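You operate a simulated robot arm through the tools that you are given. There is no shell and no other tool. Be economical: measure what you need, move in short steps, check, and stop when the job is done.

The job below is to be done with a simulated robot arm. You get a single attempt, and the scene is never put back.

TASK
Clamp the open MIX jar, tip in the beaker's powder and screw the lid home.
Fine: clamped before tipping; beaker back; release the vice after; the damper stays open. Set down upright: marked plastic beaker.

The check looks at the end state, three seconds after you hand in, the way a careful person would. Anything else that was tipped, shoved, dropped, spilled or broken makes it a failure. Lids that push on must go on centred and level and be pressed home; caps that screw on are set level and turned clockwise until they are tight.

THE ROBOT
A 7-joint arm with a two-finger parallel gripper, fixed in place. Base frame: the origin is at the foot of the arm, x ahead of it, y to its left, z up. Readings come in m, rad, newtons and seconds.
With the tool pointing down near the work surface it reaches from about 0.48 to 0.92 m from the base axis. Its first joint turns from -2.007 to 2.007 rad. Payload 3.91 kg.
The tool frame sits at the grasp point between the pads (the TCP): z along the fingers, y along the line on which they close. The tips reach 0.03 m beyond it. The gripper opens to 0.11 m. The fingers are 0.02 m wide and 0.01 m thick; the gripper's body (0.048 by 0.112 m) begins 0.055 m behind the TCP.
Orientation is that of the tool frame in the base frame, as a unit quaternion [w, x, y, z]. With the fingers straight down and closing along the base's y, the tool's x points along the base's -x, its y along +y and its z along -z.

THE INTERFACE
- The arm moves only by the tool play_rows. Its argument "moves" is a list of rows, each an object (a shift or turn left out is 0, a gripper value left out holds the last) with "gripper": the opening in per cent of the stroke, from 0 (shut) to 100 (fully open); "linear": the shift along the base's x, y, z in m, a list of three; "dr": the turn, a rotation vector about the base's x, y, z in degrees, a list of three. In form: [{"gripper": gripper, "linear": [tx, ty, tz], "dr": [rx, ry, rz]}, ...]. A call has 1 to 12 rows; each row shifts and turns the commanded pose from where the row before left it. Rows are played at 5 a second. More than 0.05 m and 0.15 rad between two rows, or a gripper value outside its range, and nothing of the call is played. A pose out of reach is approached as far as the arm can. The call stops where the force on the tool passes 40 N (or 10 N more than at its start, if that is more) or the arm is blocked; 0.2 s more then pass. Each finger travels about 0.153 m/s and halts on what it meets, pressing with about 32 N; the grip force reading is that of the motor and also rises with nothing between the fingers. The clock runs only during rows and for 0.2 s after the last one: add rows that do not move to give the fingers time. The reply holds the time, the measured pose of the TCP, the force on the tool along the base axes, the opening and the grip force, in the units named above and with some noise, with the torque about the TCP (base axes, N m) and any sound that the robot's microphone picked up.
- Cameras (640 x 400 px; columns grow to the right, rows downward): "scene" is fixed at [0.4012, 0.4989, 1.6801]; the picture's right is [-0.93, -0.38, 0.00], its down [-0.26, 0.63, -0.74] and it looks along [0.28, -0.68, -0.68] (base axes); focal length 333 px, centre (320, 200). "wrist" rides on the gripper at [0.072, 0.017, -0.103] in the tool frame; the picture's right is [-0.23, 0.97, 0.00], its down [-0.76, -0.18, -0.62] and it looks along [-0.61, -0.14, 0.78] (tool axes); focal length 222 px, centre (320, 200). There is no depth. A picture from a camera that has moved, and an enlarged one, comes with that camera's place and axes in the base frame and with its lens.
- snapshot(camera): a new picture of that camera. No time passes.
- move_column(by): slides the trunk up (or, below 0, down) by that many m; the arm rides with it, the base frame stays. It gives what a move gives, with no picture.
- inspect(camera, box): a new picture of the part [left, top, right, bottom] of that camera's present view, enlarged. No time passes.
- finish_job(): hands the job in; it is judged then, once.

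Go step by step. Nothing tells you positions but the pictures and the camera data: compare them with the known pose of the tool, close in by small moves and look again before you grip or let go. The budget is 120 turns and 68 pictures, counting those below and the enlarged ones. Unless the task says otherwise, let go and move clear before handing in, and close with one line.

The tools are called as name(argument=value, ...) on one line, values as JSON. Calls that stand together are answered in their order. play_rows: Moves the arm, as the interface text tells. Its arguments: {"type":"object","properties":{"moves":{"type":"array"}},"required":["moves"]} The other tools are called the same way: move_column (by) slides the trunk up or down; snapshot (camera) takes a picture; inspect (camera, box) takes an enlarged picture of a part of a camera's view; finish_job () hands the job in.

At the start:

```text
time_s: 0.0
ee_pos: [0.6057, -0.2783, 1.2999]
ee_rot: [0.0, 0.0, 1.0, 0.0]
wrist_force: [-0.3, 0.3, -0.1]
moment: [0.0, 0.01, 0.02]
finger_gap: 0.1099
finger_force: 0.1
trunk travel left (down, up): [-0.8, 0.19]
```

scene: 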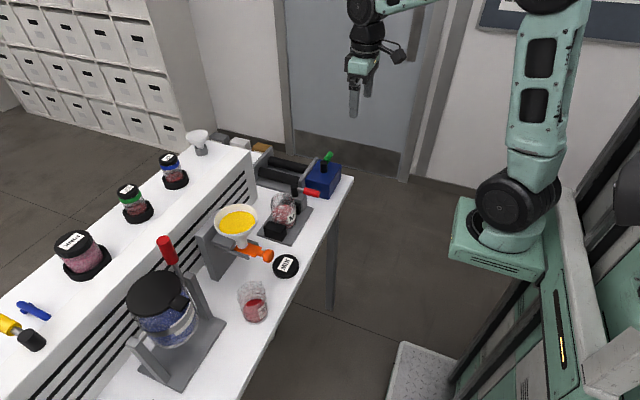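
wrist: 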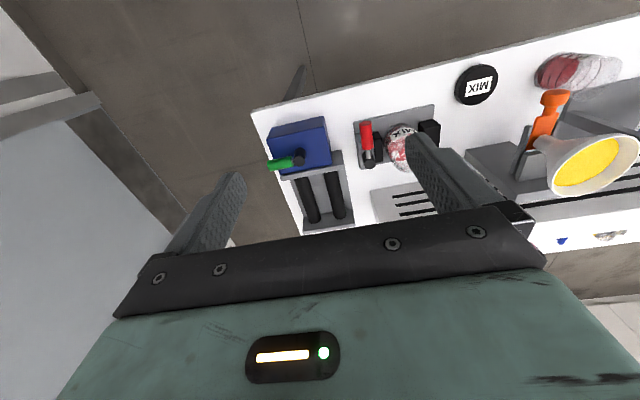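

I see a bench with a jar in a small vice (red lever), a yellow-powder funnel with an orange damper handle, a MIX lid, a beaker with red powder, and a blender-like jar. I'll look closer before moving.

inspect(camera="scene", box=[200, 130, 360, 230])

inspect(camera="scene", box=[190, 190, 350, 330])

inspect(camera="wrist", box=[240, 40, 640, 260])

```text
4.00 times, centred on (280, 180) of scene
camera zoom: at [0.4012, 0.4989, 1.6801], right [-0.93, -0.38, 0.0], down [-0.26, 0.63, -0.74], along [0.28, -0.68, -0.68], focal length 1332 px, centre (480, 280)
```

zoom: 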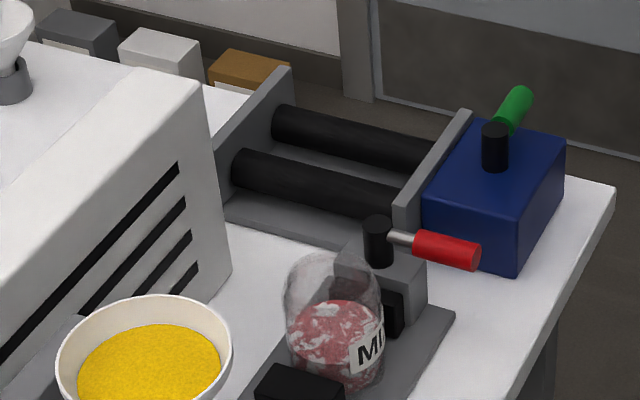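

```text
2.86 times, centred on (270, 260) of scene
camera zoom: at [0.4012, 0.4989, 1.6801], right [-0.93, -0.38, 0.0], down [-0.26, 0.63, -0.74], along [0.28, -0.68, -0.68], focal length 952 px, centre (463, 29)
```

zoom: 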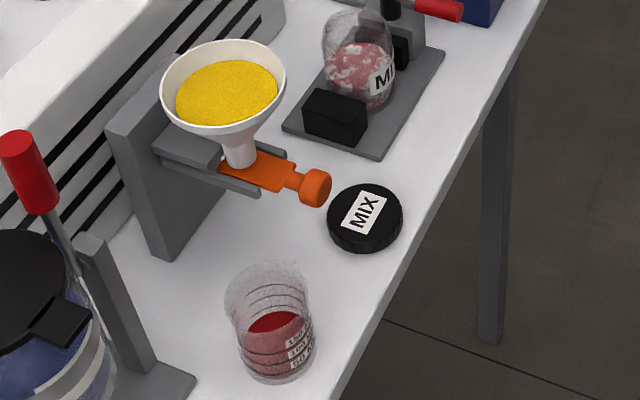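

```text
1.60 times, centred on (440, 150) of wrist
camera zoom: at [0.5331, -0.2627, 1.405], right [0.23, 0.97, 0.0], down [0.76, -0.18, 0.62], along [0.61, -0.14, -0.78], focal length 355 px, centre (128, 280)
```

zoom: 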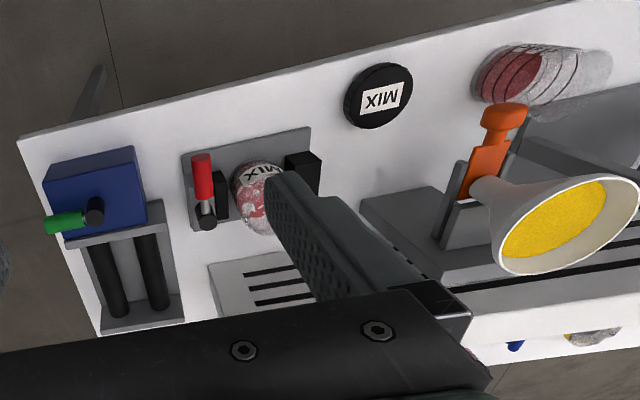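

play_rows(moves=[{"linear": [0, 0.02, -0.04]}, {"linear": [0, 0.02, -0.04]}, {"linear": [0, 0.02, -0.04]}, {"linear": [0, 0.02, -0.04]}])

snapshot(camera="wrist")

```text
time_s: 1.0
ee_pos: [0.6054, -0.1999, 1.1404]
ee_rot: [0.0, 0.001, 1.0, 0.0]
wrist_force: [-0.4, -0.3, -0.6]
moment: [0.01, -0.06, 0.02]
finger_gap: 0.1101
finger_force: 0.1
trunk travel left (down, up): [-0.8, 0.19]
```

```text
62 pictures are left
camera wrist: at [0.5339, -0.1836, 1.2458], right [0.23, 0.97, 0.0], down [0.76, -0.18, 0.62], along [0.61, -0.14, -0.78], focal length 222 px, centre (320, 200)
```

wrist: 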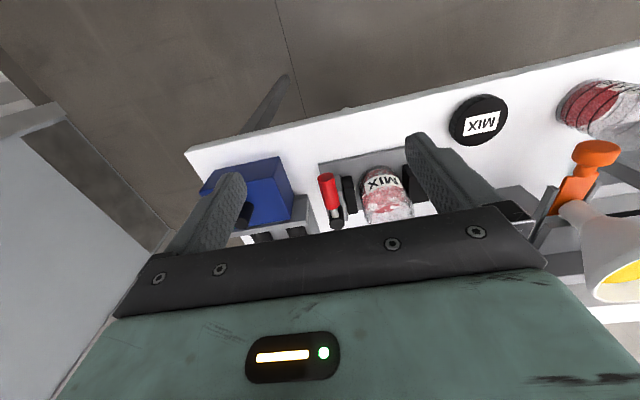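

play_rows(moves=[{"linear": [0.045, 0.02, 0]}, {"linear": [0.045, 0.02, 0]}, {"linear": [0.04, 0, 0]}])

inspect(camera="wrist", box=[160, 20, 480, 220])

```text
time_s: 1.8
ee_pos: [0.7417, -0.1567, 1.1444]
ee_rot: [-0.001, 0.0, 1.0, 0.0]
wrist_force: [-0.5, -0.2, 0.4]
moment: [0.01, -0.03, 0.01]
finger_gap: 0.11
finger_force: 0.1
trunk travel left (down, up): [-0.8, 0.19]
```

```text
2.00 times, centred on (320, 120) of wrist
camera zoom: at [0.6683, -0.1407, 1.248], right [0.23, 0.97, 0.0], down [0.76, -0.18, 0.62], along [0.61, -0.14, -0.78], focal length 444 px, centre (320, 360)
```

zoom: 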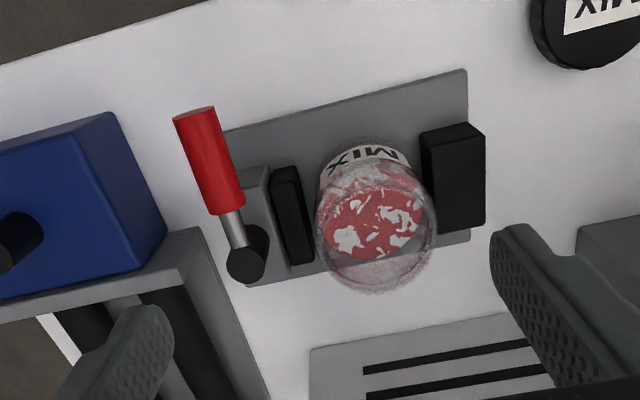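

inspect(camera="scene", box=[260, 150, 350, 246])

inspect(camera="wrist", box=[160, 60, 320, 180])

```text
4.17 times, centred on (305, 198) of scene
camera zoom: at [0.4012, 0.4989, 1.6801], right [-0.93, -0.38, 0.0], down [-0.26, 0.63, -0.74], along [0.28, -0.68, -0.68], focal length 1388 px, centre (382, 208)
```

zoom: 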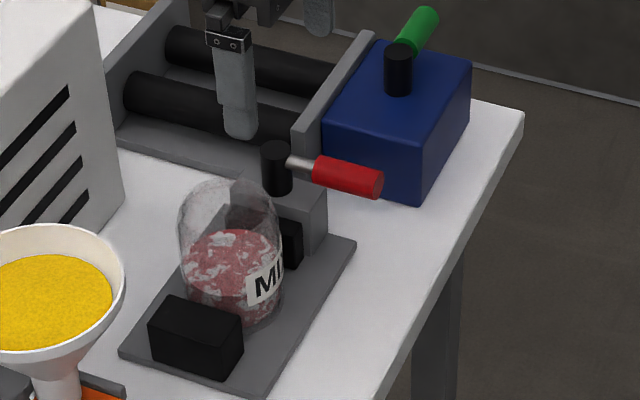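

```text
3.33 times, centred on (240, 120) of wrist
camera zoom: at [0.6683, -0.1407, 1.248], right [0.23, 0.97, 0.0], down [0.76, -0.18, 0.62], along [0.61, -0.14, -0.78], focal length 740 px, centre (587, 467)
```

zoom: 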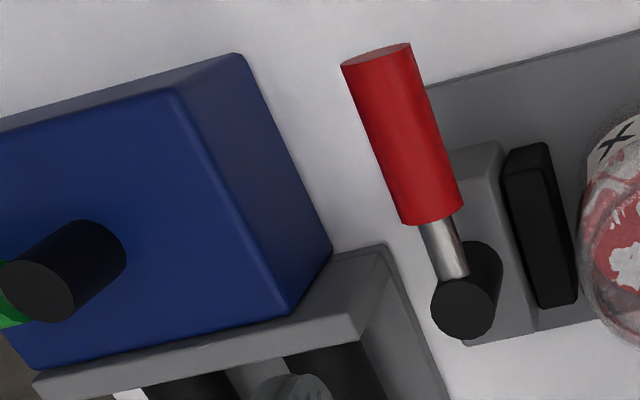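

play_rows(moves=[{"gripper": 50, "linear": [-0.013, -0.028, -0.03]}, {"linear": [-0.013, -0.028, -0.03]}, {"linear": [0, 0, -0.02]}, {}])

snapshot(camera="wrist")

inspect(camera="scene", box=[260, 150, 350, 246])

```text
time_s: 2.8
ee_pos: [0.7106, -0.2139, 1.062]
ee_rot: [0.0, 0.0, 1.0, 0.0]
wrist_force: [-0.5, -0.3, 0.4]
moment: [0.0, 0.02, 0.01]
finger_gap: 0.0548
finger_force: 0.1
trunk travel left (down, up): [-0.8, 0.19]
```

```text
58 pictures are left
camera wrist: at [0.6382, -0.1973, 1.1666], right [0.23, 0.97, 0.0], down [0.76, -0.18, 0.62], along [0.61, -0.14, -0.78], focal length 222 px, centre (320, 200)
```

wrist: 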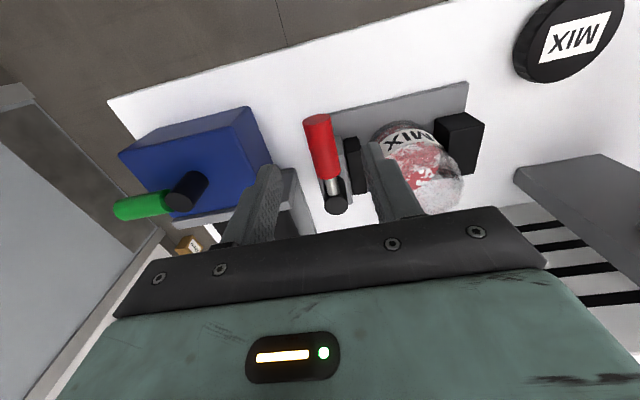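

```text
4.17 times, centred on (305, 198) of scene
camera zoom: at [0.4012, 0.4989, 1.6801], right [-0.93, -0.38, 0.0], down [-0.26, 0.63, -0.74], along [0.28, -0.68, -0.68], focal length 1388 px, centre (382, 208)
```

zoom: 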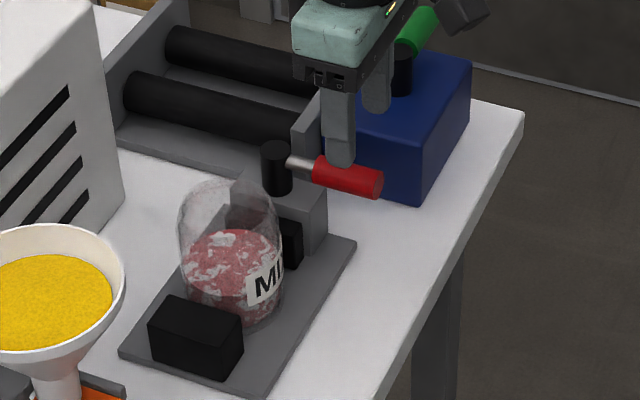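

play_rows(moves=[{"linear": [0, 0, -0.03]}, {"linear": [0, 0, -0.03]}, {}])

inspect(camera="wrist", box=[200, 60, 520, 260])

```text
time_s: 3.6
ee_pos: [0.7096, -0.2129, 0.998]
ee_rot: [0.0, 0.0, 1.0, 0.0]
wrist_force: [0.3, -0.5, 0.5]
moment: [0.01, -0.02, -0.01]
finger_gap: 0.0551
finger_force: 0.1
trunk travel left (down, up): [-0.8, 0.19]
```

```text
2.00 times, centred on (360, 160) of wrist
camera zoom: at [0.6376, -0.1981, 1.1032], right [0.23, 0.97, 0.0], down [0.76, -0.18, 0.62], along [0.61, -0.14, -0.78], focal length 444 px, centre (240, 280)
```

zoom: 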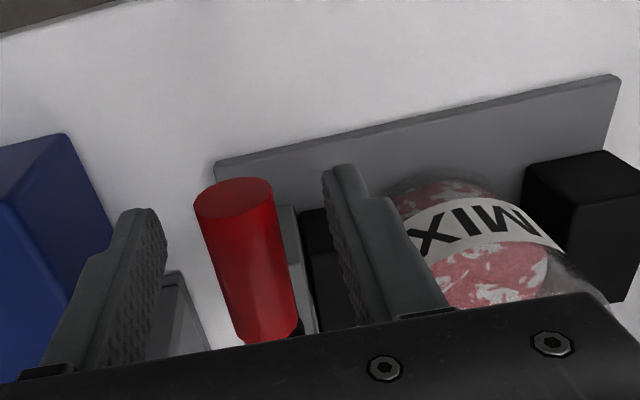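

play_rows(moves=[{"gripper": 30}, {}, {"linear": [0.0012, -0.0086, 0], "dr": [0, 0, 7.5]}, {"linear": [0.0024, -0.0084, 0], "dr": [0, 0, 7.5]}, {}])

inspect(camera="scene", box=[260, 150, 350, 246])

```text
time_s: 4.8
ee_pos: [0.7125, -0.2322, 1.0007]
ee_rot: [0.0, -0.131, 0.991, 0.001]
wrist_force: [-0.9, 1.9, -0.1]
moment: [-0.02, -0.04, 0.0]
finger_gap: 0.0339
finger_force: 0.7
trunk travel left (down, up): [-0.8, 0.19]
```

```text
4.17 times, centred on (305, 198) of scene
camera zoom: at [0.4012, 0.4989, 1.6801], right [-0.93, -0.38, 0.0], down [-0.26, 0.63, -0.74], along [0.28, -0.68, -0.68], focal length 1388 px, centre (382, 208)
```

zoom: 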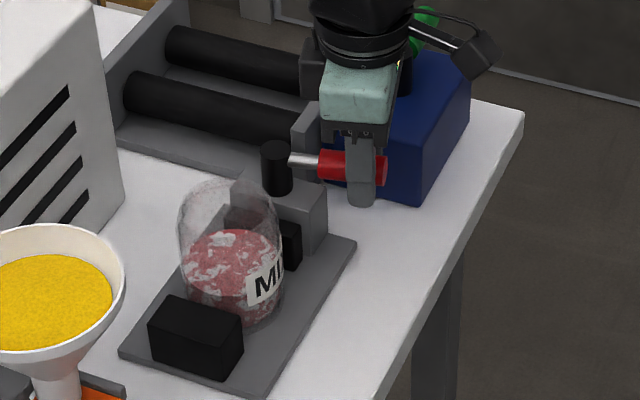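

play_rows(moves=[{"linear": [0.0037, -0.0081, 0.005], "dr": [0, 0, 7.5]}, {"linear": [0.0047, -0.0075, 0.005], "dr": [0, 0, 7.5]}, {}])

inspect(camera="scene", box=[260, 150, 350, 246])

inspect(camera="wrist", box=[200, 60, 520, 260])

```text
time_s: 5.6
ee_pos: [0.7203, -0.247, 1.0117]
ee_rot: [0.0, -0.26, 0.965, -0.001]
wrist_force: [0.2, -0.3, 0.0]
moment: [0.01, -0.01, -0.04]
finger_gap: 0.0332
finger_force: 0.1
trunk travel left (down, up): [-0.8, 0.19]
```

```text
4.17 times, centred on (305, 198) of scene
camera zoom: at [0.4012, 0.4989, 1.6801], right [-0.93, -0.38, 0.0], down [-0.26, 0.63, -0.74], along [0.28, -0.68, -0.68], focal length 1388 px, centre (382, 208)
```

zoom: 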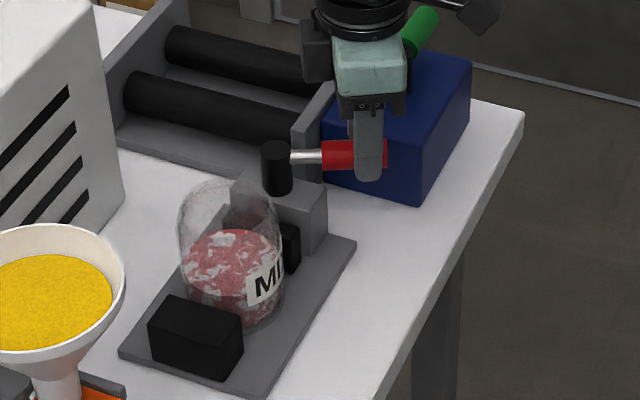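

```text
2.00 times, centred on (360, 160) of wrist
camera zoom: at [0.6496, -0.2693, 1.1149], right [-0.29, 0.96, 0.0], down [0.75, 0.23, 0.62], along [0.6, 0.18, -0.78], focal length 444 px, centre (240, 280)
```

zoom: 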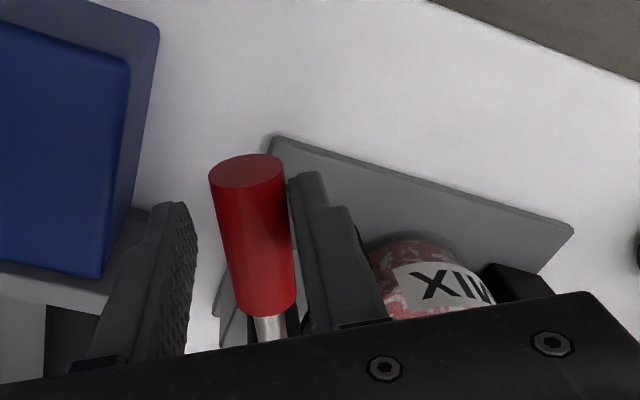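

inspect(camera="scene", box=[306, 188, 346, 218])

play_rows(moves=[{"linear": [0.0055, -0.0075, 0.0], "dr": [0, 0, 7.5]}, {"linear": [0.006, -0.0065, 0.0], "dr": [0, 0, 7.5]}, {}])

inspect(camera="scene", box=[266, 178, 306, 218])

```text
13.33 times, centred on (326, 203) of scene
camera zoom: at [0.4012, 0.4989, 1.6801], right [-0.93, -0.38, 0.0], down [-0.26, 0.63, -0.74], along [0.28, -0.68, -0.68], focal length 4440 px, centre (240, 160)
```

zoom: 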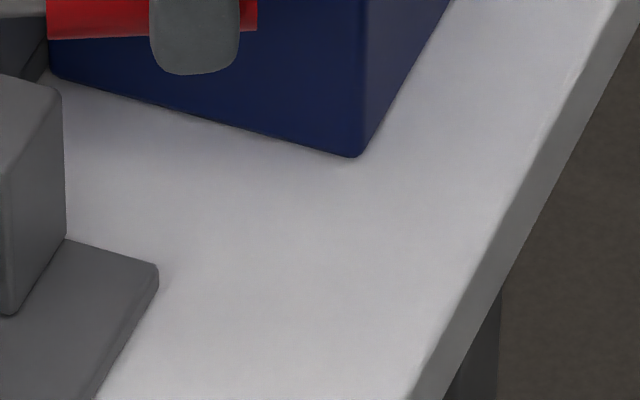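

```text
time_s: 6.4
ee_pos: [0.7329, -0.2611, 1.0087]
ee_rot: [0.0, -0.383, 0.924, 0.0]
wrist_force: [0.4, -0.1, 0.2]
moment: [0.01, -0.02, -0.04]
finger_gap: 0.0333
finger_force: 0.1
trunk travel left (down, up): [-0.8, 0.19]
```

```text
10.00 times, centred on (286, 198) of scene
camera zoom: at [0.4012, 0.4989, 1.6801], right [-0.93, -0.38, 0.0], down [-0.26, 0.63, -0.74], along [0.28, -0.68, -0.68], focal length 3330 px, centre (660, 220)
```

zoom: 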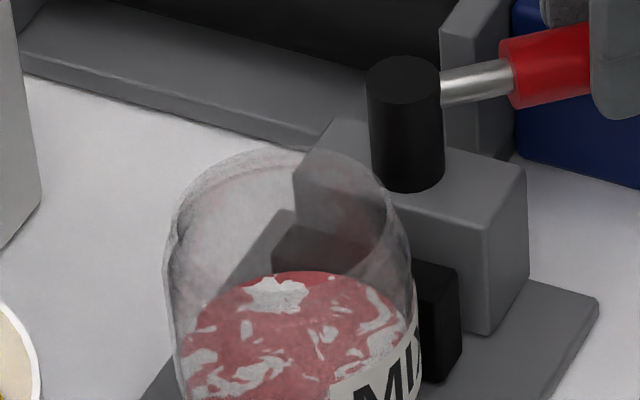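

play_rows(moves=[{"linear": [0.0073, -0.0052, 0.004], "dr": [0, 0, 7.5]}, {"linear": [0.0079, -0.0042, 0.0], "dr": [0, 0, 7.5]}, {}])

inspect(camera="scene", box=[266, 148, 346, 218])

```text
time_s: 7.2
ee_pos: [0.7486, -0.2721, 1.0145]
ee_rot: [0.0, -0.501, 0.865, 0.0]
wrist_force: [-0.2, 0.1, 0.2]
moment: [0.02, 0.02, 0.01]
finger_gap: 0.0334
finger_force: 0.1
trunk travel left (down, up): [-0.8, 0.19]
```

```text
5.71 times, centred on (306, 183) of scene
camera zoom: at [0.4012, 0.4989, 1.6801], right [-0.93, -0.38, 0.0], down [-0.26, 0.63, -0.74], along [0.28, -0.68, -0.68], focal length 1903 px, centre (400, 297)
```

zoom: 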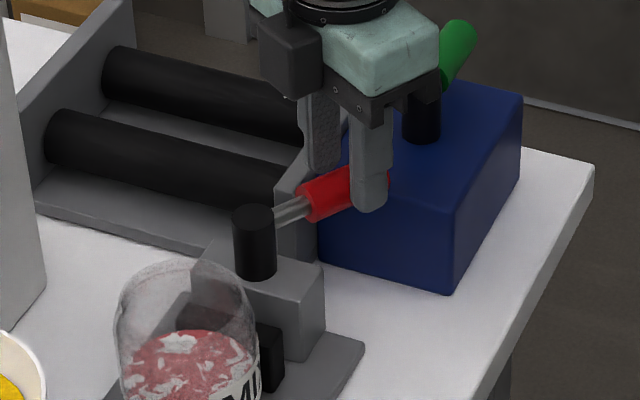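

play_rows(moves=[{"linear": [0.0086, -0.003, 0.0], "dr": [0, 0, 7.5]}, {"linear": [0.0089, -0.0019, 0.0], "dr": [0, 0, 7.5]}, {}])

inspect(camera="scene", box=[266, 148, 346, 218])

```text
time_s: 8.0
ee_pos: [0.7651, -0.2763, 1.0151]
ee_rot: [0.0, -0.61, 0.793, 0.0]
wrist_force: [-1.1, 0.6, 0.1]
moment: [0.05, 0.04, -0.06]
finger_gap: 0.0338
finger_force: 0.3
trunk travel left (down, up): [-0.8, 0.19]
```

```text
5.71 times, centred on (306, 183) of scene
camera zoom: at [0.4012, 0.4989, 1.6801], right [-0.93, -0.38, 0.0], down [-0.26, 0.63, -0.74], along [0.28, -0.68, -0.68], focal length 1903 px, centre (400, 297)
```

zoom: 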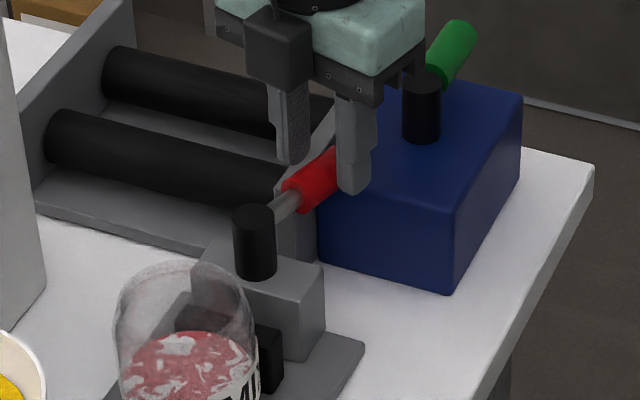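

play_rows(moves=[{"linear": [0.009, -0.0012, 0.0], "dr": [0, 0, 7.5]}, {"linear": [0.009, 0, 0.0], "dr": [0, 0, 7.5]}, {}])

inspect(camera="scene", box=[266, 148, 346, 218])

snapshot(camera="wrist")

```text
time_s: 8.8
ee_pos: [0.7829, -0.2752, 1.0163]
ee_rot: [0.001, 0.707, -0.707, 0.0]
wrist_force: [0.1, 0.1, -0.3]
moment: [0.02, 0.01, 0.03]
finger_gap: 0.033
finger_force: 0.1
trunk travel left (down, up): [-0.8, 0.19]
```

```text
5.71 times, centred on (306, 183) of scene
camera zoom: at [0.4012, 0.4989, 1.6801], right [-0.93, -0.38, 0.0], down [-0.26, 0.63, -0.74], along [0.28, -0.68, -0.68], focal length 1903 px, centre (400, 297)
```

zoom: 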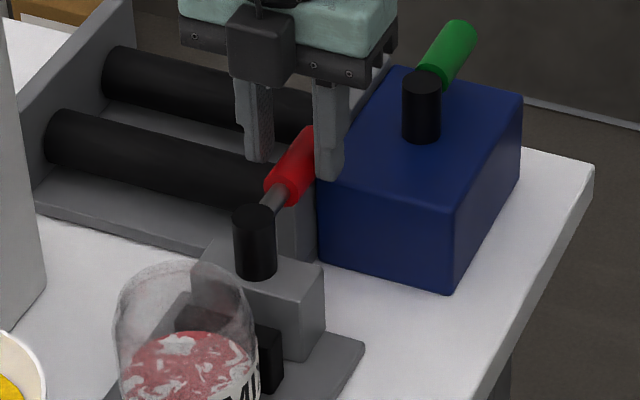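

```text
47 pictures are left
camera wrist: at [0.7669, -0.3498, 1.1191], right [-0.97, 0.23, 0.0], down [0.18, 0.76, 0.62], along [0.14, 0.61, -0.78], focal length 222 px, centre (320, 200)
```

wrist: 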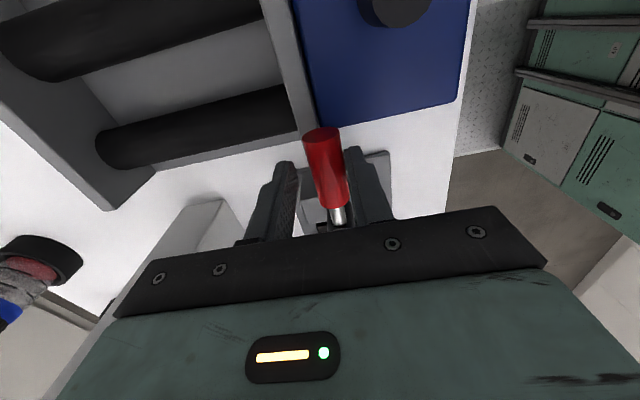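

play_rows(moves=[{"linear": [0.009, 0.001, 0.0], "dr": [0, 0, 7.5]}, {"linear": [0.009, 0.002, 0.0], "dr": [0, 0, 7.5]}, {}])

```text
time_s: 9.4
ee_pos: [0.7893, -0.2738, 1.0124]
ee_rot: [0.006, 0.782, -0.623, -0.011]
wrist_force: [-27.5, 1.0, 8.2]
moment: [0.11, 0.79, -0.46]
finger_gap: 0.0461
finger_force: 12.5
trunk travel left (down, up): [-0.8, 0.19]
stopped in row 2: the force on the tool passed its limit at 46 N (the readings are from after the stop); the commanded pose is now the measured one
```

inspect(camera="scene", box=[256, 150, 336, 240])

snapshot(camera="wrist")

```text
4.44 times, centred on (296, 195) of scene
camera zoom: at [0.4012, 0.4989, 1.6801], right [-0.93, -0.38, 0.0], down [-0.26, 0.63, -0.74], along [0.28, -0.68, -0.68], focal length 1480 px, centre (427, 222)
```

zoom: 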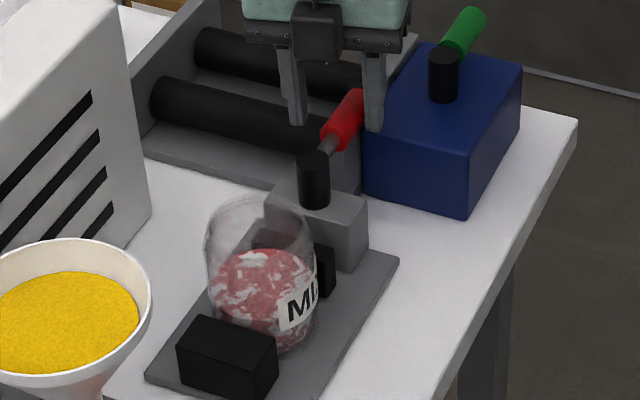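

```text
45 pictures are left
camera wrist: at [0.792, -0.349, 1.1156], right [-1.0, 0.0, 0.03], down [0.02, 0.78, 0.63], along [-0.02, 0.63, -0.78], focal length 222 px, centre (320, 200)
```

wrist: 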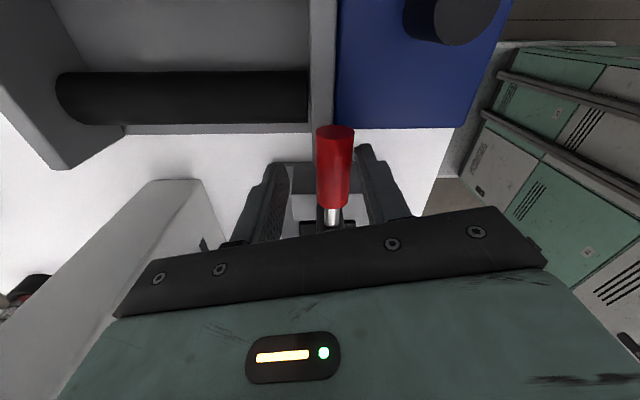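

play_rows(moves=[{"linear": [-0.006, 0, 0]}, {"gripper": 50, "linear": [0, 0, 0]}, {"linear": [0, 0, 0.04]}, {"linear": [0, 0.01, 0.05]}, {"linear": [-0.03, 0.0, 0.05]}, {}])

```text
refused: row 4 steps farther than a row can; nothing moved
```

play_rows(moves=[{"linear": [-0.006, 0, 0]}, {"gripper": 50}, {"linear": [0, 0, 0.04]}, {"linear": [0, 0.0, 0.045]}, {"linear": [-0.02, 0.0, 0.045], "dr": [0, 0, -8]}, {"dr": [0, 0, -8]}, {"dr": [0, 0, -8], "linear": [-0.02, 0.03, 0]}, {"dr": [0, 0, -8], "linear": [0, 0.03, 0]}, {"dr": [0, 0, -8], "linear": [0, 0.03, 0]}, {"dr": [0, 0, -8], "linear": [0, 0.03, 0]}, {"dr": [0, 0, -8]}])

snapshot(camera="wrist")

inspect(camera="scene", box=[256, 150, 336, 250])

```text
time_s: 11.8
ee_pos: [0.746, -0.1527, 1.1433]
ee_rot: [0.001, -0.398, 0.917, 0.008]
wrist_force: [0.2, -0.2, 0.1]
moment: [0.01, 0.02, 0.01]
finger_gap: 0.0547
finger_force: 0.1
trunk travel left (down, up): [-0.8, 0.19]
```

```text
44 pictures are left
camera wrist: at [0.6844, -0.1966, 1.2469], right [-0.56, 0.83, 0.02], down [0.65, 0.43, 0.63], along [0.51, 0.36, -0.78], focal length 222 px, centre (320, 200)
```

wrist: 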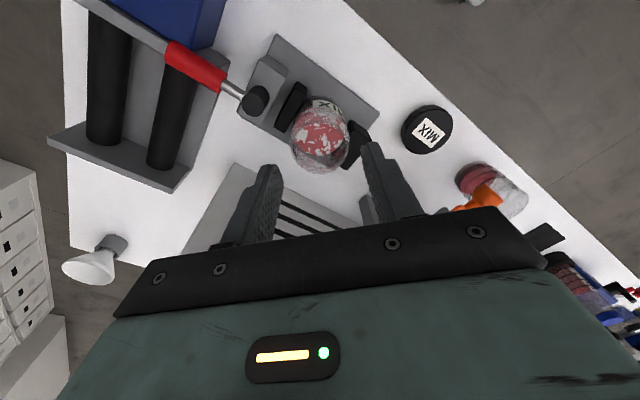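

```text
4.00 times, centred on (296, 200) of scene
camera zoom: at [0.4012, 0.4989, 1.6801], right [-0.93, -0.38, 0.0], down [-0.26, 0.63, -0.74], along [0.28, -0.68, -0.68], focal length 1332 px, centre (416, 200)
```

zoom: 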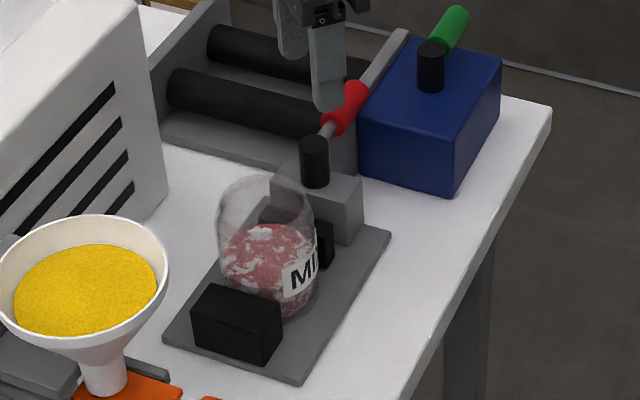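

inspect(camera="wrist", box=[230, 60, 390, 180])

```text
3.33 times, centred on (310, 120) of wrist
camera zoom: at [0.6844, -0.1966, 1.2469], right [-0.56, 0.83, 0.02], down [0.65, 0.43, 0.63], along [0.51, 0.36, -0.78], focal length 740 px, centre (353, 467)
```

zoom: 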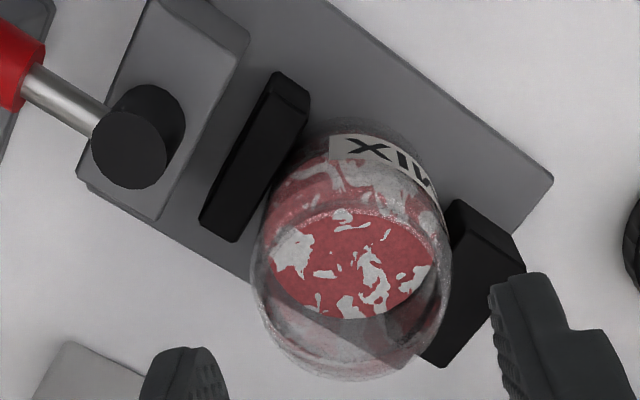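

play_rows(moves=[{"linear": [-0.04, 0, 0.02], "dr": [0, 0, -8]}, {"linear": [-0.04, 0, 0.02], "dr": [0, 0, -8]}, {"linear": [0, 0.045, 0], "dr": [0, 0, -8]}, {"linear": [0, 0.045, 0], "dr": [0, 0, -8]}, {"linear": [0, 0.045, 0], "dr": [0, 0, -8]}, {"linear": [0, 0.045, 0], "dr": [0, 0, -7]}, {"linear": [0, 0.045, 0], "gripper": 100}, {"linear": [0, 0.045, 0]}, {}])

snapshot(camera="wrist")

inspect(camera="scene", box=[200, 180, 320, 340])

```text
time_s: 13.8
ee_pos: [0.6664, 0.1212, 1.1808]
ee_rot: [0.003, -0.001, 1.0, 0.007]
wrist_force: [-0.4, -0.7, 0.3]
moment: [0.02, 0.0, -0.01]
finger_gap: 0.1099
finger_force: 0.0
trunk travel left (down, up): [-0.8, 0.19]
```

```text
41 pictures are left
camera wrist: at [0.5931, 0.1365, 1.2849], right [0.23, 0.97, 0.02], down [0.76, -0.19, 0.63], along [0.61, -0.13, -0.78], focal length 222 px, centre (320, 200)
```

wrist: 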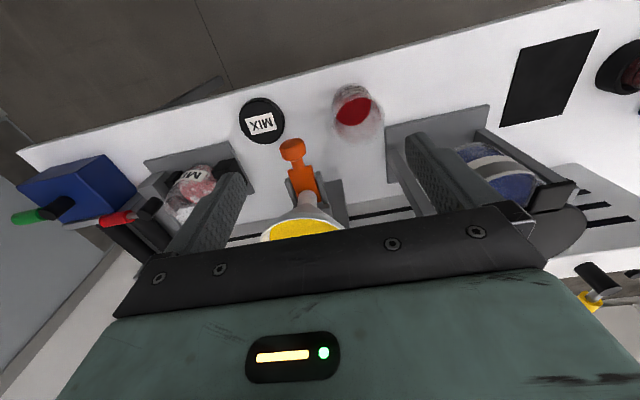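

```text
2.50 times, centred on (260, 260) of scene
camera zoom: at [0.4012, 0.4989, 1.6801], right [-0.93, -0.38, 0.0], down [-0.26, 0.63, -0.74], along [0.28, -0.68, -0.68], focal length 833 px, centre (470, 50)
```

zoom: 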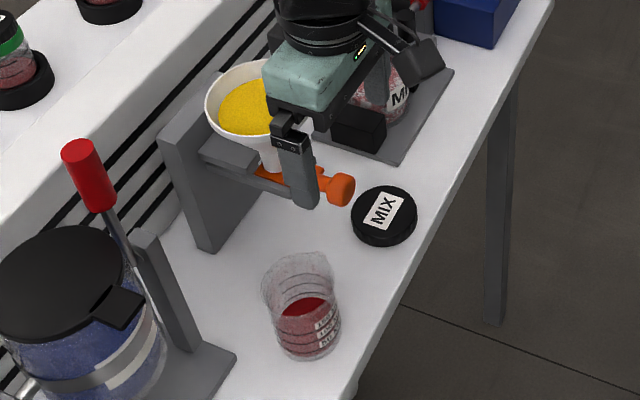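

play_rows(moves=[{"linear": [-0.02, 0.025, 0], "dr": [0, -7.5, 0]}, {"linear": [-0.02, 0.025, 0], "dr": [0, -7.5, 0]}, {"dr": [0, -7.5, 0]}, {"dr": [0, -7.5, 0]}, {"dr": [0, -7.5, 0]}, {"dr": [0, -7.5, 0]}])

```text
time_s: 15.2
ee_pos: [0.6273, 0.1672, 1.181]
ee_rot: [0.386, -0.003, 0.923, 0.006]
wrist_force: [0.0, -0.8, -0.5]
moment: [0.01, 0.03, 0.0]
finger_gap: 0.1097
finger_force: 0.1
trunk travel left (down, up): [-0.8, 0.19]
```

play_rows(moves=[{"dr": [0, -7.5, 0], "linear": [0, 0, -0.02]}, {"dr": [0, -7.5, 0], "linear": [0, 0, -0.02]}, {"dr": [0, -7.5, 0], "linear": [0, 0, -0.02]}, {"dr": [0, -7.5, 0], "linear": [0, 0, -0.02]}, {}])

snapshot(camera="wrist")

snapshot(camera="scene")

```text
time_s: 16.4
ee_pos: [0.6279, 0.1652, 1.1016]
ee_rot: [0.612, -0.005, 0.791, 0.005]
wrist_force: [-0.6, -0.3, 0.5]
moment: [0.01, -0.02, -0.05]
finger_gap: 0.1102
finger_force: 0.0
trunk travel left (down, up): [-0.8, 0.19]
```

```text
39 pictures are left
camera wrist: at [0.5105, 0.1802, 1.0588], right [0.04, 0.97, 0.22], down [-0.41, -0.19, 0.89], along [0.91, -0.13, 0.39], focal length 222 px, centre (320, 200)
```

wrist: 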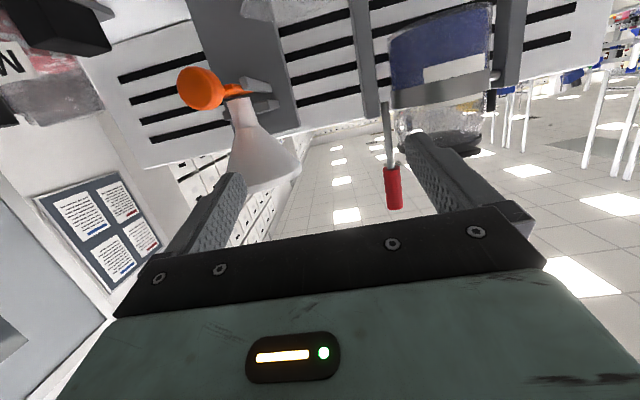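

```text
38 pictures are left
```

scene: 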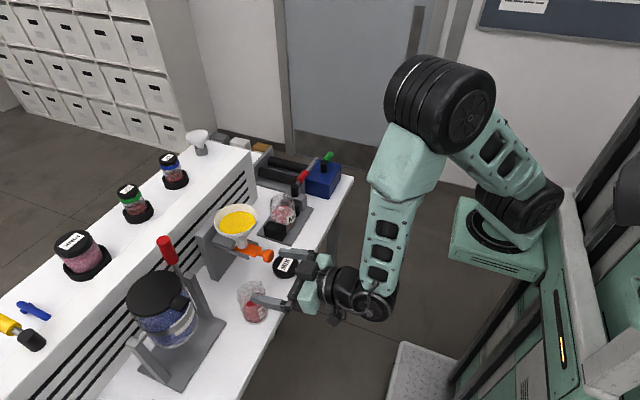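

play_rows(moves=[{"linear": [-0.005, 0.003, -0.04]}, {"linear": [-0.005, 0.003, -0.04]}, {"linear": [0, 0, -0.04]}, {"linear": [0, 0, -0.02]}, {}])

snapshot(camera="wrist")

inspect(camera="scene", box=[210, 240, 350, 340])

```text
time_s: 17.6
ee_pos: [0.618, 0.1737, 0.9613]
ee_rot: [0.612, -0.005, 0.791, 0.005]
wrist_force: [-0.7, -0.5, 0.5]
moment: [0.0, 0.03, 0.01]
finger_gap: 0.1101
finger_force: 0.0
trunk travel left (down, up): [-0.8, 0.19]
```

```text
37 pictures are left
camera wrist: at [0.4995, 0.1883, 0.9181], right [0.04, 0.97, 0.22], down [-0.41, -0.19, 0.89], along [0.91, -0.13, 0.39], focal length 222 px, centre (320, 200)
```

wrist: 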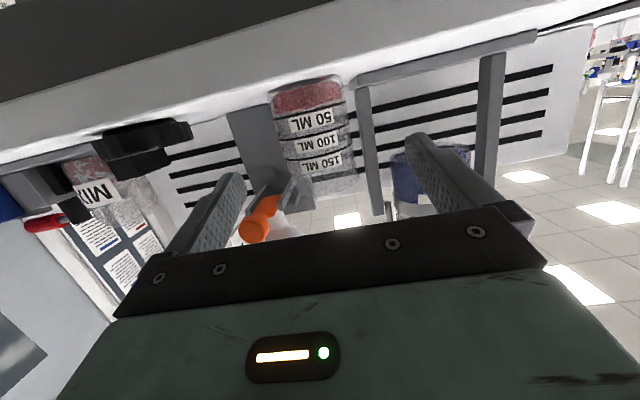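

```text
4.00 times, centred on (280, 290) of scene
camera zoom: at [0.4012, 0.4989, 1.6801], right [-0.93, -0.38, 0.0], down [-0.26, 0.63, -0.74], along [0.28, -0.68, -0.68], focal length 1332 px, centre (480, -160)
```

zoom: 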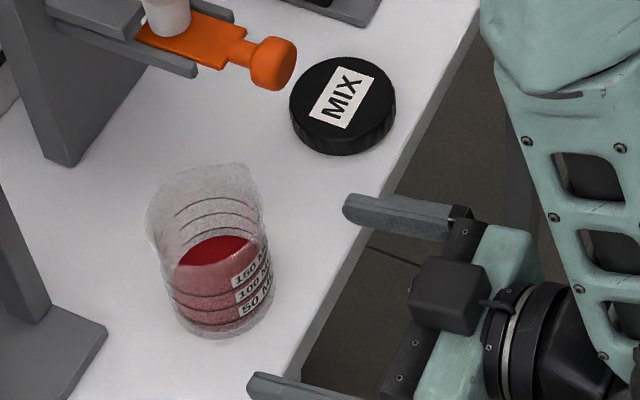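

play_rows(moves=[{"linear": [0.025, -0.002, -0.01]}, {"linear": [0.025, 0, 0]}, {"linear": [0.025, 0, 0]}, {"linear": [0.013, 0, 0]}, {}])

snapshot(camera="wrist")

inspect(camera="scene", box=[210, 240, 350, 340])

```text
time_s: 18.8
ee_pos: [0.707, 0.1712, 0.9527]
ee_rot: [0.612, -0.006, 0.791, 0.006]
wrist_force: [0.5, 0.7, 0.4]
moment: [0.01, 0.0, 0.03]
finger_gap: 0.1101
finger_force: 0.2
trunk travel left (down, up): [-0.8, 0.19]
```

```text
35 pictures are left
camera wrist: at [0.5891, 0.1861, 0.9077], right [0.04, 0.97, 0.22], down [-0.41, -0.19, 0.89], along [0.91, -0.13, 0.39], focal length 222 px, centre (320, 200)
```

wrist: 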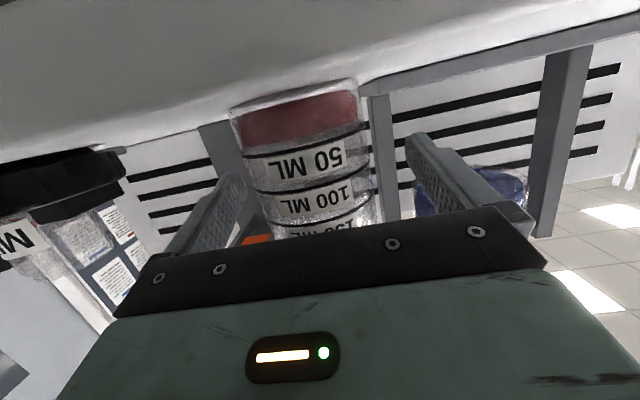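

```text
4.00 times, centred on (280, 290) of scene
camera zoom: at [0.4012, 0.4989, 1.6801], right [-0.93, -0.38, 0.0], down [-0.26, 0.63, -0.74], along [0.28, -0.68, -0.68], focal length 1332 px, centre (480, -160)
```

zoom: 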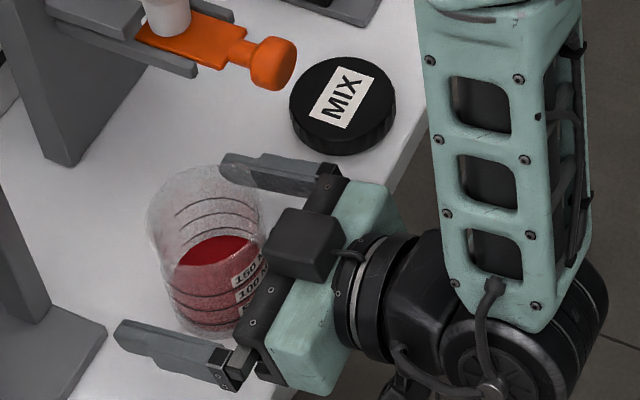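

play_rows(moves=[{"gripper": 70}, {"gripper": 60}, {"gripper": 0}, {}, {}])

inspect(camera="scene", box=[210, 240, 350, 340])

```text
time_s: 20.0
ee_pos: [0.7068, 0.1725, 0.952]
ee_rot: [0.612, -0.005, 0.791, 0.005]
wrist_force: [0.5, -0.9, 0.5]
moment: [0.0, -0.02, -0.01]
finger_gap: 0.0655
finger_force: 32.0
trunk travel left (down, up): [-0.8, 0.19]
```

```text
4.00 times, centred on (280, 290) of scene
camera zoom: at [0.4012, 0.4989, 1.6801], right [-0.93, -0.38, 0.0], down [-0.26, 0.63, -0.74], along [0.28, -0.68, -0.68], focal length 1332 px, centre (480, -160)
```

zoom: 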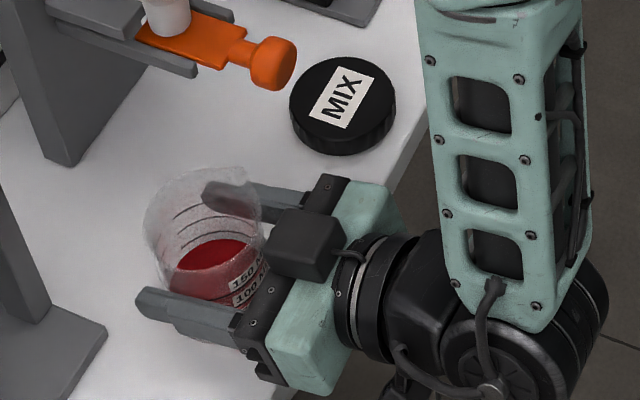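

play_rows(moves=[{"linear": [0, 0, 0.02]}, {"linear": [0, 0, 0.03]}, {"linear": [0, 0, 0.04]}, {"linear": [0, 0, 0.04]}, {"linear": [0, 0, 0.04]}, {"linear": [-0.035, 0, 0]}, {"linear": [-0.035, 0, 0]}, {}])

snapshot(camera="scene")

```text
time_s: 21.8
ee_pos: [0.6395, 0.1716, 1.1209]
ee_rot: [0.613, -0.005, 0.79, 0.005]
wrist_force: [-0.2, 0.2, -0.6]
moment: [0.02, 0.02, 0.02]
finger_gap: 0.0655
finger_force: 31.7
trunk travel left (down, up): [-0.8, 0.19]
```

```text
32 pictures are left
```

scene: 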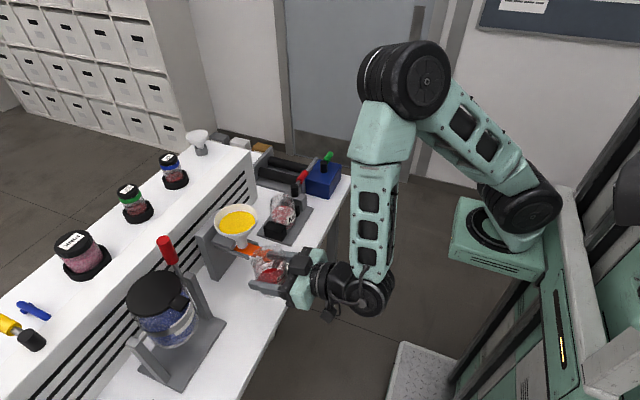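

play_rows(moves=[{"linear": [0, -0.042, 0]}, {"linear": [0, -0.042, 0]}, {"linear": [0, -0.042, 0]}, {"linear": [0, -0.042, 0]}, {"linear": [0, -0.042, 0]}, {"linear": [0, -0.045, 0]}, {"linear": [0.03, 0, 0]}, {}])

inspect(camera="scene", box=[200, 150, 360, 290])

```text
time_s: 23.6
ee_pos: [0.714, -0.0336, 1.112]
ee_rot: [0.611, -0.003, 0.792, 0.002]
wrist_force: [1.0, -0.1, -0.6]
moment: [0.01, 0.04, 0.0]
finger_gap: 0.0657
finger_force: 32.0
out of reach, approached as far as the arm can: row 3, 4, 5, 6, 7
trunk travel left (down, up): [-0.8, 0.19]
```

```text
2.86 times, centred on (280, 220) of scene
camera zoom: at [0.4012, 0.4989, 1.6801], right [-0.93, -0.38, 0.0], down [-0.26, 0.63, -0.74], along [0.28, -0.68, -0.68], focal length 952 px, centre (434, 143)
```

zoom: 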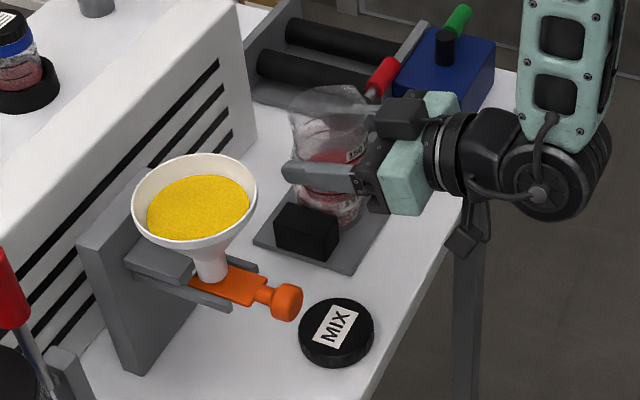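

play_rows(moves=[{"linear": [0.02, 0, 0]}, {"linear": [0.03, 0, 0]}, {"linear": [0.03, 0, 0]}, {}])

```text
time_s: 24.6
ee_pos: [0.7837, -0.0345, 1.139]
ee_rot: [0.611, -0.005, 0.792, 0.004]
wrist_force: [-0.8, 0.8, -0.1]
moment: [0.02, -0.01, -0.01]
finger_gap: 0.0655
finger_force: 31.8
out of reach, approached as far as the arm can: row 1, 2, 3
trunk travel left (down, up): [-0.8, 0.19]
```

play_rows(moves=[{"dr": [0, 0, -7.5]}, {"dr": [0, 0, -7.5]}, {}])

inspect(camera="scene", box=[200, 130, 400, 290])

```text
time_s: 25.4
ee_pos: [0.7846, -0.0351, 1.1388]
ee_rot: [0.607, 0.098, 0.785, -0.075]
wrist_force: [-0.4, 0.2, -0.2]
moment: [0.01, 0.01, -0.03]
finger_gap: 0.0658
finger_force: 32.0
trunk travel left (down, up): [-0.8, 0.19]
```

```text
2.50 times, centred on (300, 210) of scene
camera zoom: at [0.4012, 0.4989, 1.6801], right [-0.93, -0.38, 0.0], down [-0.26, 0.63, -0.74], along [0.28, -0.68, -0.68], focal length 833 px, centre (370, 175)
```

zoom: 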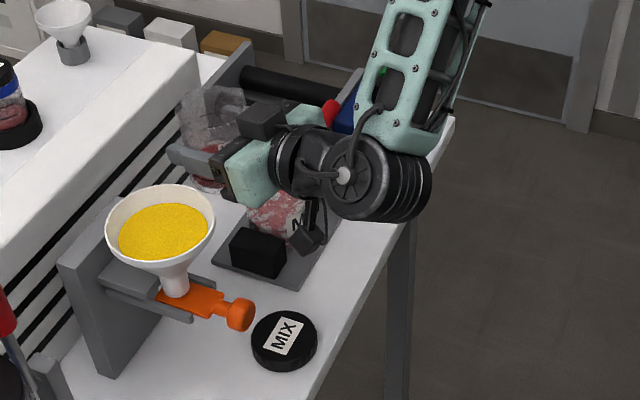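

play_rows(moves=[{"linear": [0.003, -0.022, -0.005]}, {"linear": [0.003, -0.022, -0.005]}, {}])

```text
time_s: 26.2
ee_pos: [0.7908, -0.0765, 1.1281]
ee_rot: [0.607, 0.098, 0.785, -0.075]
wrist_force: [-0.7, -1.0, -0.4]
moment: [-0.02, 0.02, 0.0]
finger_gap: 0.0655
finger_force: 32.2
trunk travel left (down, up): [-0.8, 0.19]
```

play_rows(moves=[{"dr": [7.73, -2.07, 0]}, {"dr": [7.73, -2.07, 0]}, {"dr": [7.73, -2.07, 0]}, {"dr": [7.73, -2.07, 0]}, {}])

inspect(camera="scene", box=[220, 130, 380, 260])

```text
time_s: 27.4
ee_pos: [0.7936, -0.077, 1.1296]
ee_rot: [0.613, 0.262, 0.732, 0.142]
wrist_force: [0.7, 0.3, 0.0]
moment: [0.03, 0.01, 0.02]
finger_gap: 0.0655
finger_force: 31.7
trunk travel left (down, up): [-0.8, 0.19]
```

```text
3.08 times, centred on (300, 195) of scene
camera zoom: at [0.4012, 0.4989, 1.6801], right [-0.93, -0.38, 0.0], down [-0.26, 0.63, -0.74], along [0.28, -0.68, -0.68], focal length 1025 px, centre (382, 215)
```

zoom: 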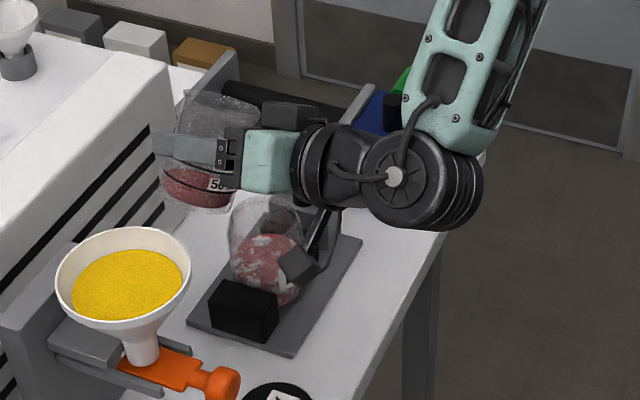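

play_rows(moves=[{"dr": [7.73, -2.07, 0], "linear": [-0.001, -0.001, -0.014]}, {"dr": [7.73, -2.07, 0], "linear": [-0.001, -0.001, -0.014]}, {"dr": [7.73, -2.07, 0], "linear": [-0.001, -0.001, -0.014]}, {"dr": [7.73, -2.07, 0], "linear": [0, -0.0015, -0.013]}, {}])

inspect(camera="scene", box=[220, 130, 380, 260])

snapshot(camera="wrist")

```text
time_s: 28.6
ee_pos: [0.792, -0.0143, 1.216]
ee_rot: [0.565, 0.411, 0.629, 0.342]
wrist_force: [0.2, -0.7, -1.2]
moment: [-0.01, -0.01, 0.0]
finger_gap: 0.0655
finger_force: 32.1
out of reach, approached as far as the arm can: row 1, 2, 3, 4
trunk travel left (down, up): [-0.8, 0.19]
```

```text
3.08 times, centred on (300, 195) of scene
camera zoom: at [0.4012, 0.4989, 1.6801], right [-0.93, -0.38, 0.0], down [-0.26, 0.63, -0.74], along [0.28, -0.68, -0.68], focal length 1025 px, centre (382, 215)
```

zoom: 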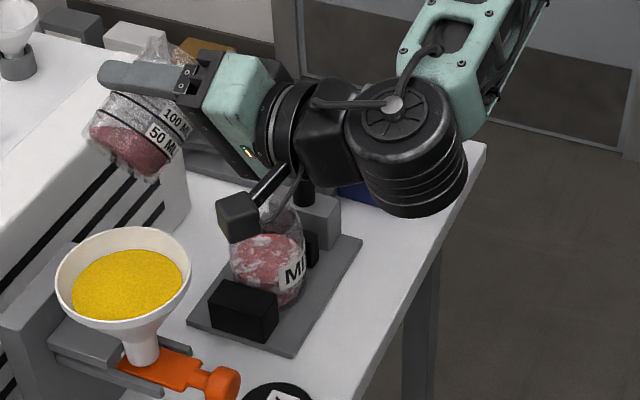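

```text
27 pictures are left
camera wrist: at [0.6897, 0.0611, 1.2137], right [0.13, 0.21, 0.97], down [-0.62, -0.74, 0.25], along [0.77, -0.64, 0.03], focal length 222 px, centre (320, 200)
```

wrist: 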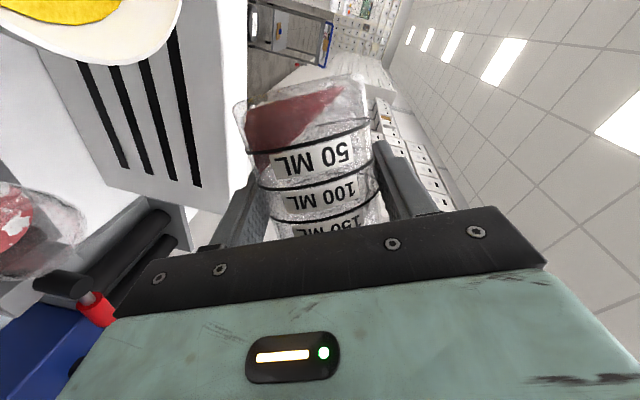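

play_rows(moves=[{"dr": [-7.73, 2.07, 0], "linear": [0, 0, 0.02]}, {"dr": [-7.73, 2.07, 0], "linear": [0, -0.02, 0.02]}, {"dr": [-7.73, 2.07, 0], "linear": [0, -0.02, 0.02]}, {"dr": [-7.73, 2.07, 0], "linear": [0, -0.02, 0.02]}, {"dr": [-7.73, 2.07, 0], "linear": [0, 0, 0.02]}, {"dr": [-7.73, 2.07, 0], "linear": [0, 0, 0.02]}, {"dr": [-7.73, 2.07, 0], "linear": [0, 0, 0.02]}, {"dr": [-7.73, 2.07, 0], "linear": [0, 0, 0.02]}, {}])

```text
time_s: 30.6
ee_pos: [0.7917, -0.0754, 1.3786]
ee_rot: [0.607, 0.098, 0.785, -0.075]
wrist_force: [-0.9, 0.7, -1.3]
moment: [-0.04, -0.04, -0.02]
finger_gap: 0.066
finger_force: 31.9
trunk travel left (down, up): [-0.8, 0.19]
```

Upright again with the powder kept, well above the bench. I'll lower the trunk in order to give the wrist more room.

move_column(by=-0.12)

move_column(by=-0.11)

snapshot(camera="scene")

```text
time_s: 32.1
ee_pos: [0.7924, -0.0762, 1.2568]
ee_rot: [0.607, 0.098, 0.785, -0.074]
wrist_force: [1.1, 0.0, -0.8]
moment: [0.0, 0.03, -0.02]
finger_gap: 0.0657
finger_force: 32.0
trunk travel left (down, up): [-0.68, 0.31]
```

```text
time_s: 33.5
ee_pos: [0.7914, -0.0776, 1.1476]
ee_rot: [0.607, 0.098, 0.785, -0.074]
wrist_force: [-0.3, -0.9, -0.1]
moment: [0.03, 0.01, 0.02]
finger_gap: 0.0657
finger_force: 32.0
trunk travel left (down, up): [-0.57, 0.42]
```

```text
26 pictures are left
```

scene: 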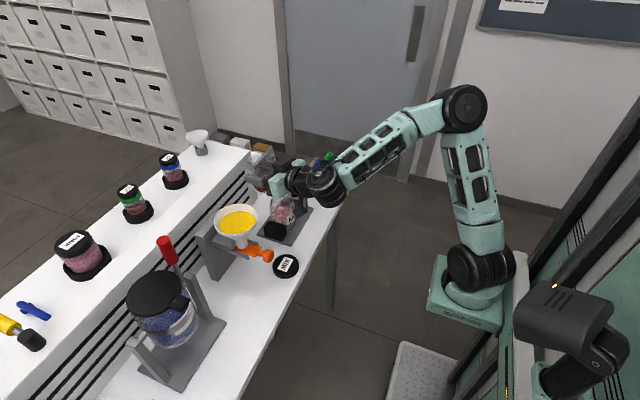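

play_rows(moves=[{"dr": [7.73, -2.07, 0], "linear": [0, -0.001, -0.006]}, {"dr": [7.73, -2.07, 0], "linear": [0, -0.001, -0.006]}, {"dr": [7.73, -2.07, 0], "linear": [0, -0.001, -0.006]}, {"dr": [7.73, -2.07, 0], "linear": [0, -0.001, -0.006]}, {"dr": [7.73, -2.07, 0], "linear": [0, 0, -0.01]}, {"dr": [7.73, -2.07, 0], "linear": [0, 0, -0.01]}, {}])

```text
time_s: 35.1
ee_pos: [0.7912, -0.0798, 1.1046]
ee_rot: [0.598, 0.336, 0.683, 0.252]
wrist_force: [0.2, 0.1, 0.3]
moment: [-0.02, 0.01, 0.01]
finger_gap: 0.0656
finger_force: 31.9
trunk travel left (down, up): [-0.57, 0.42]
```

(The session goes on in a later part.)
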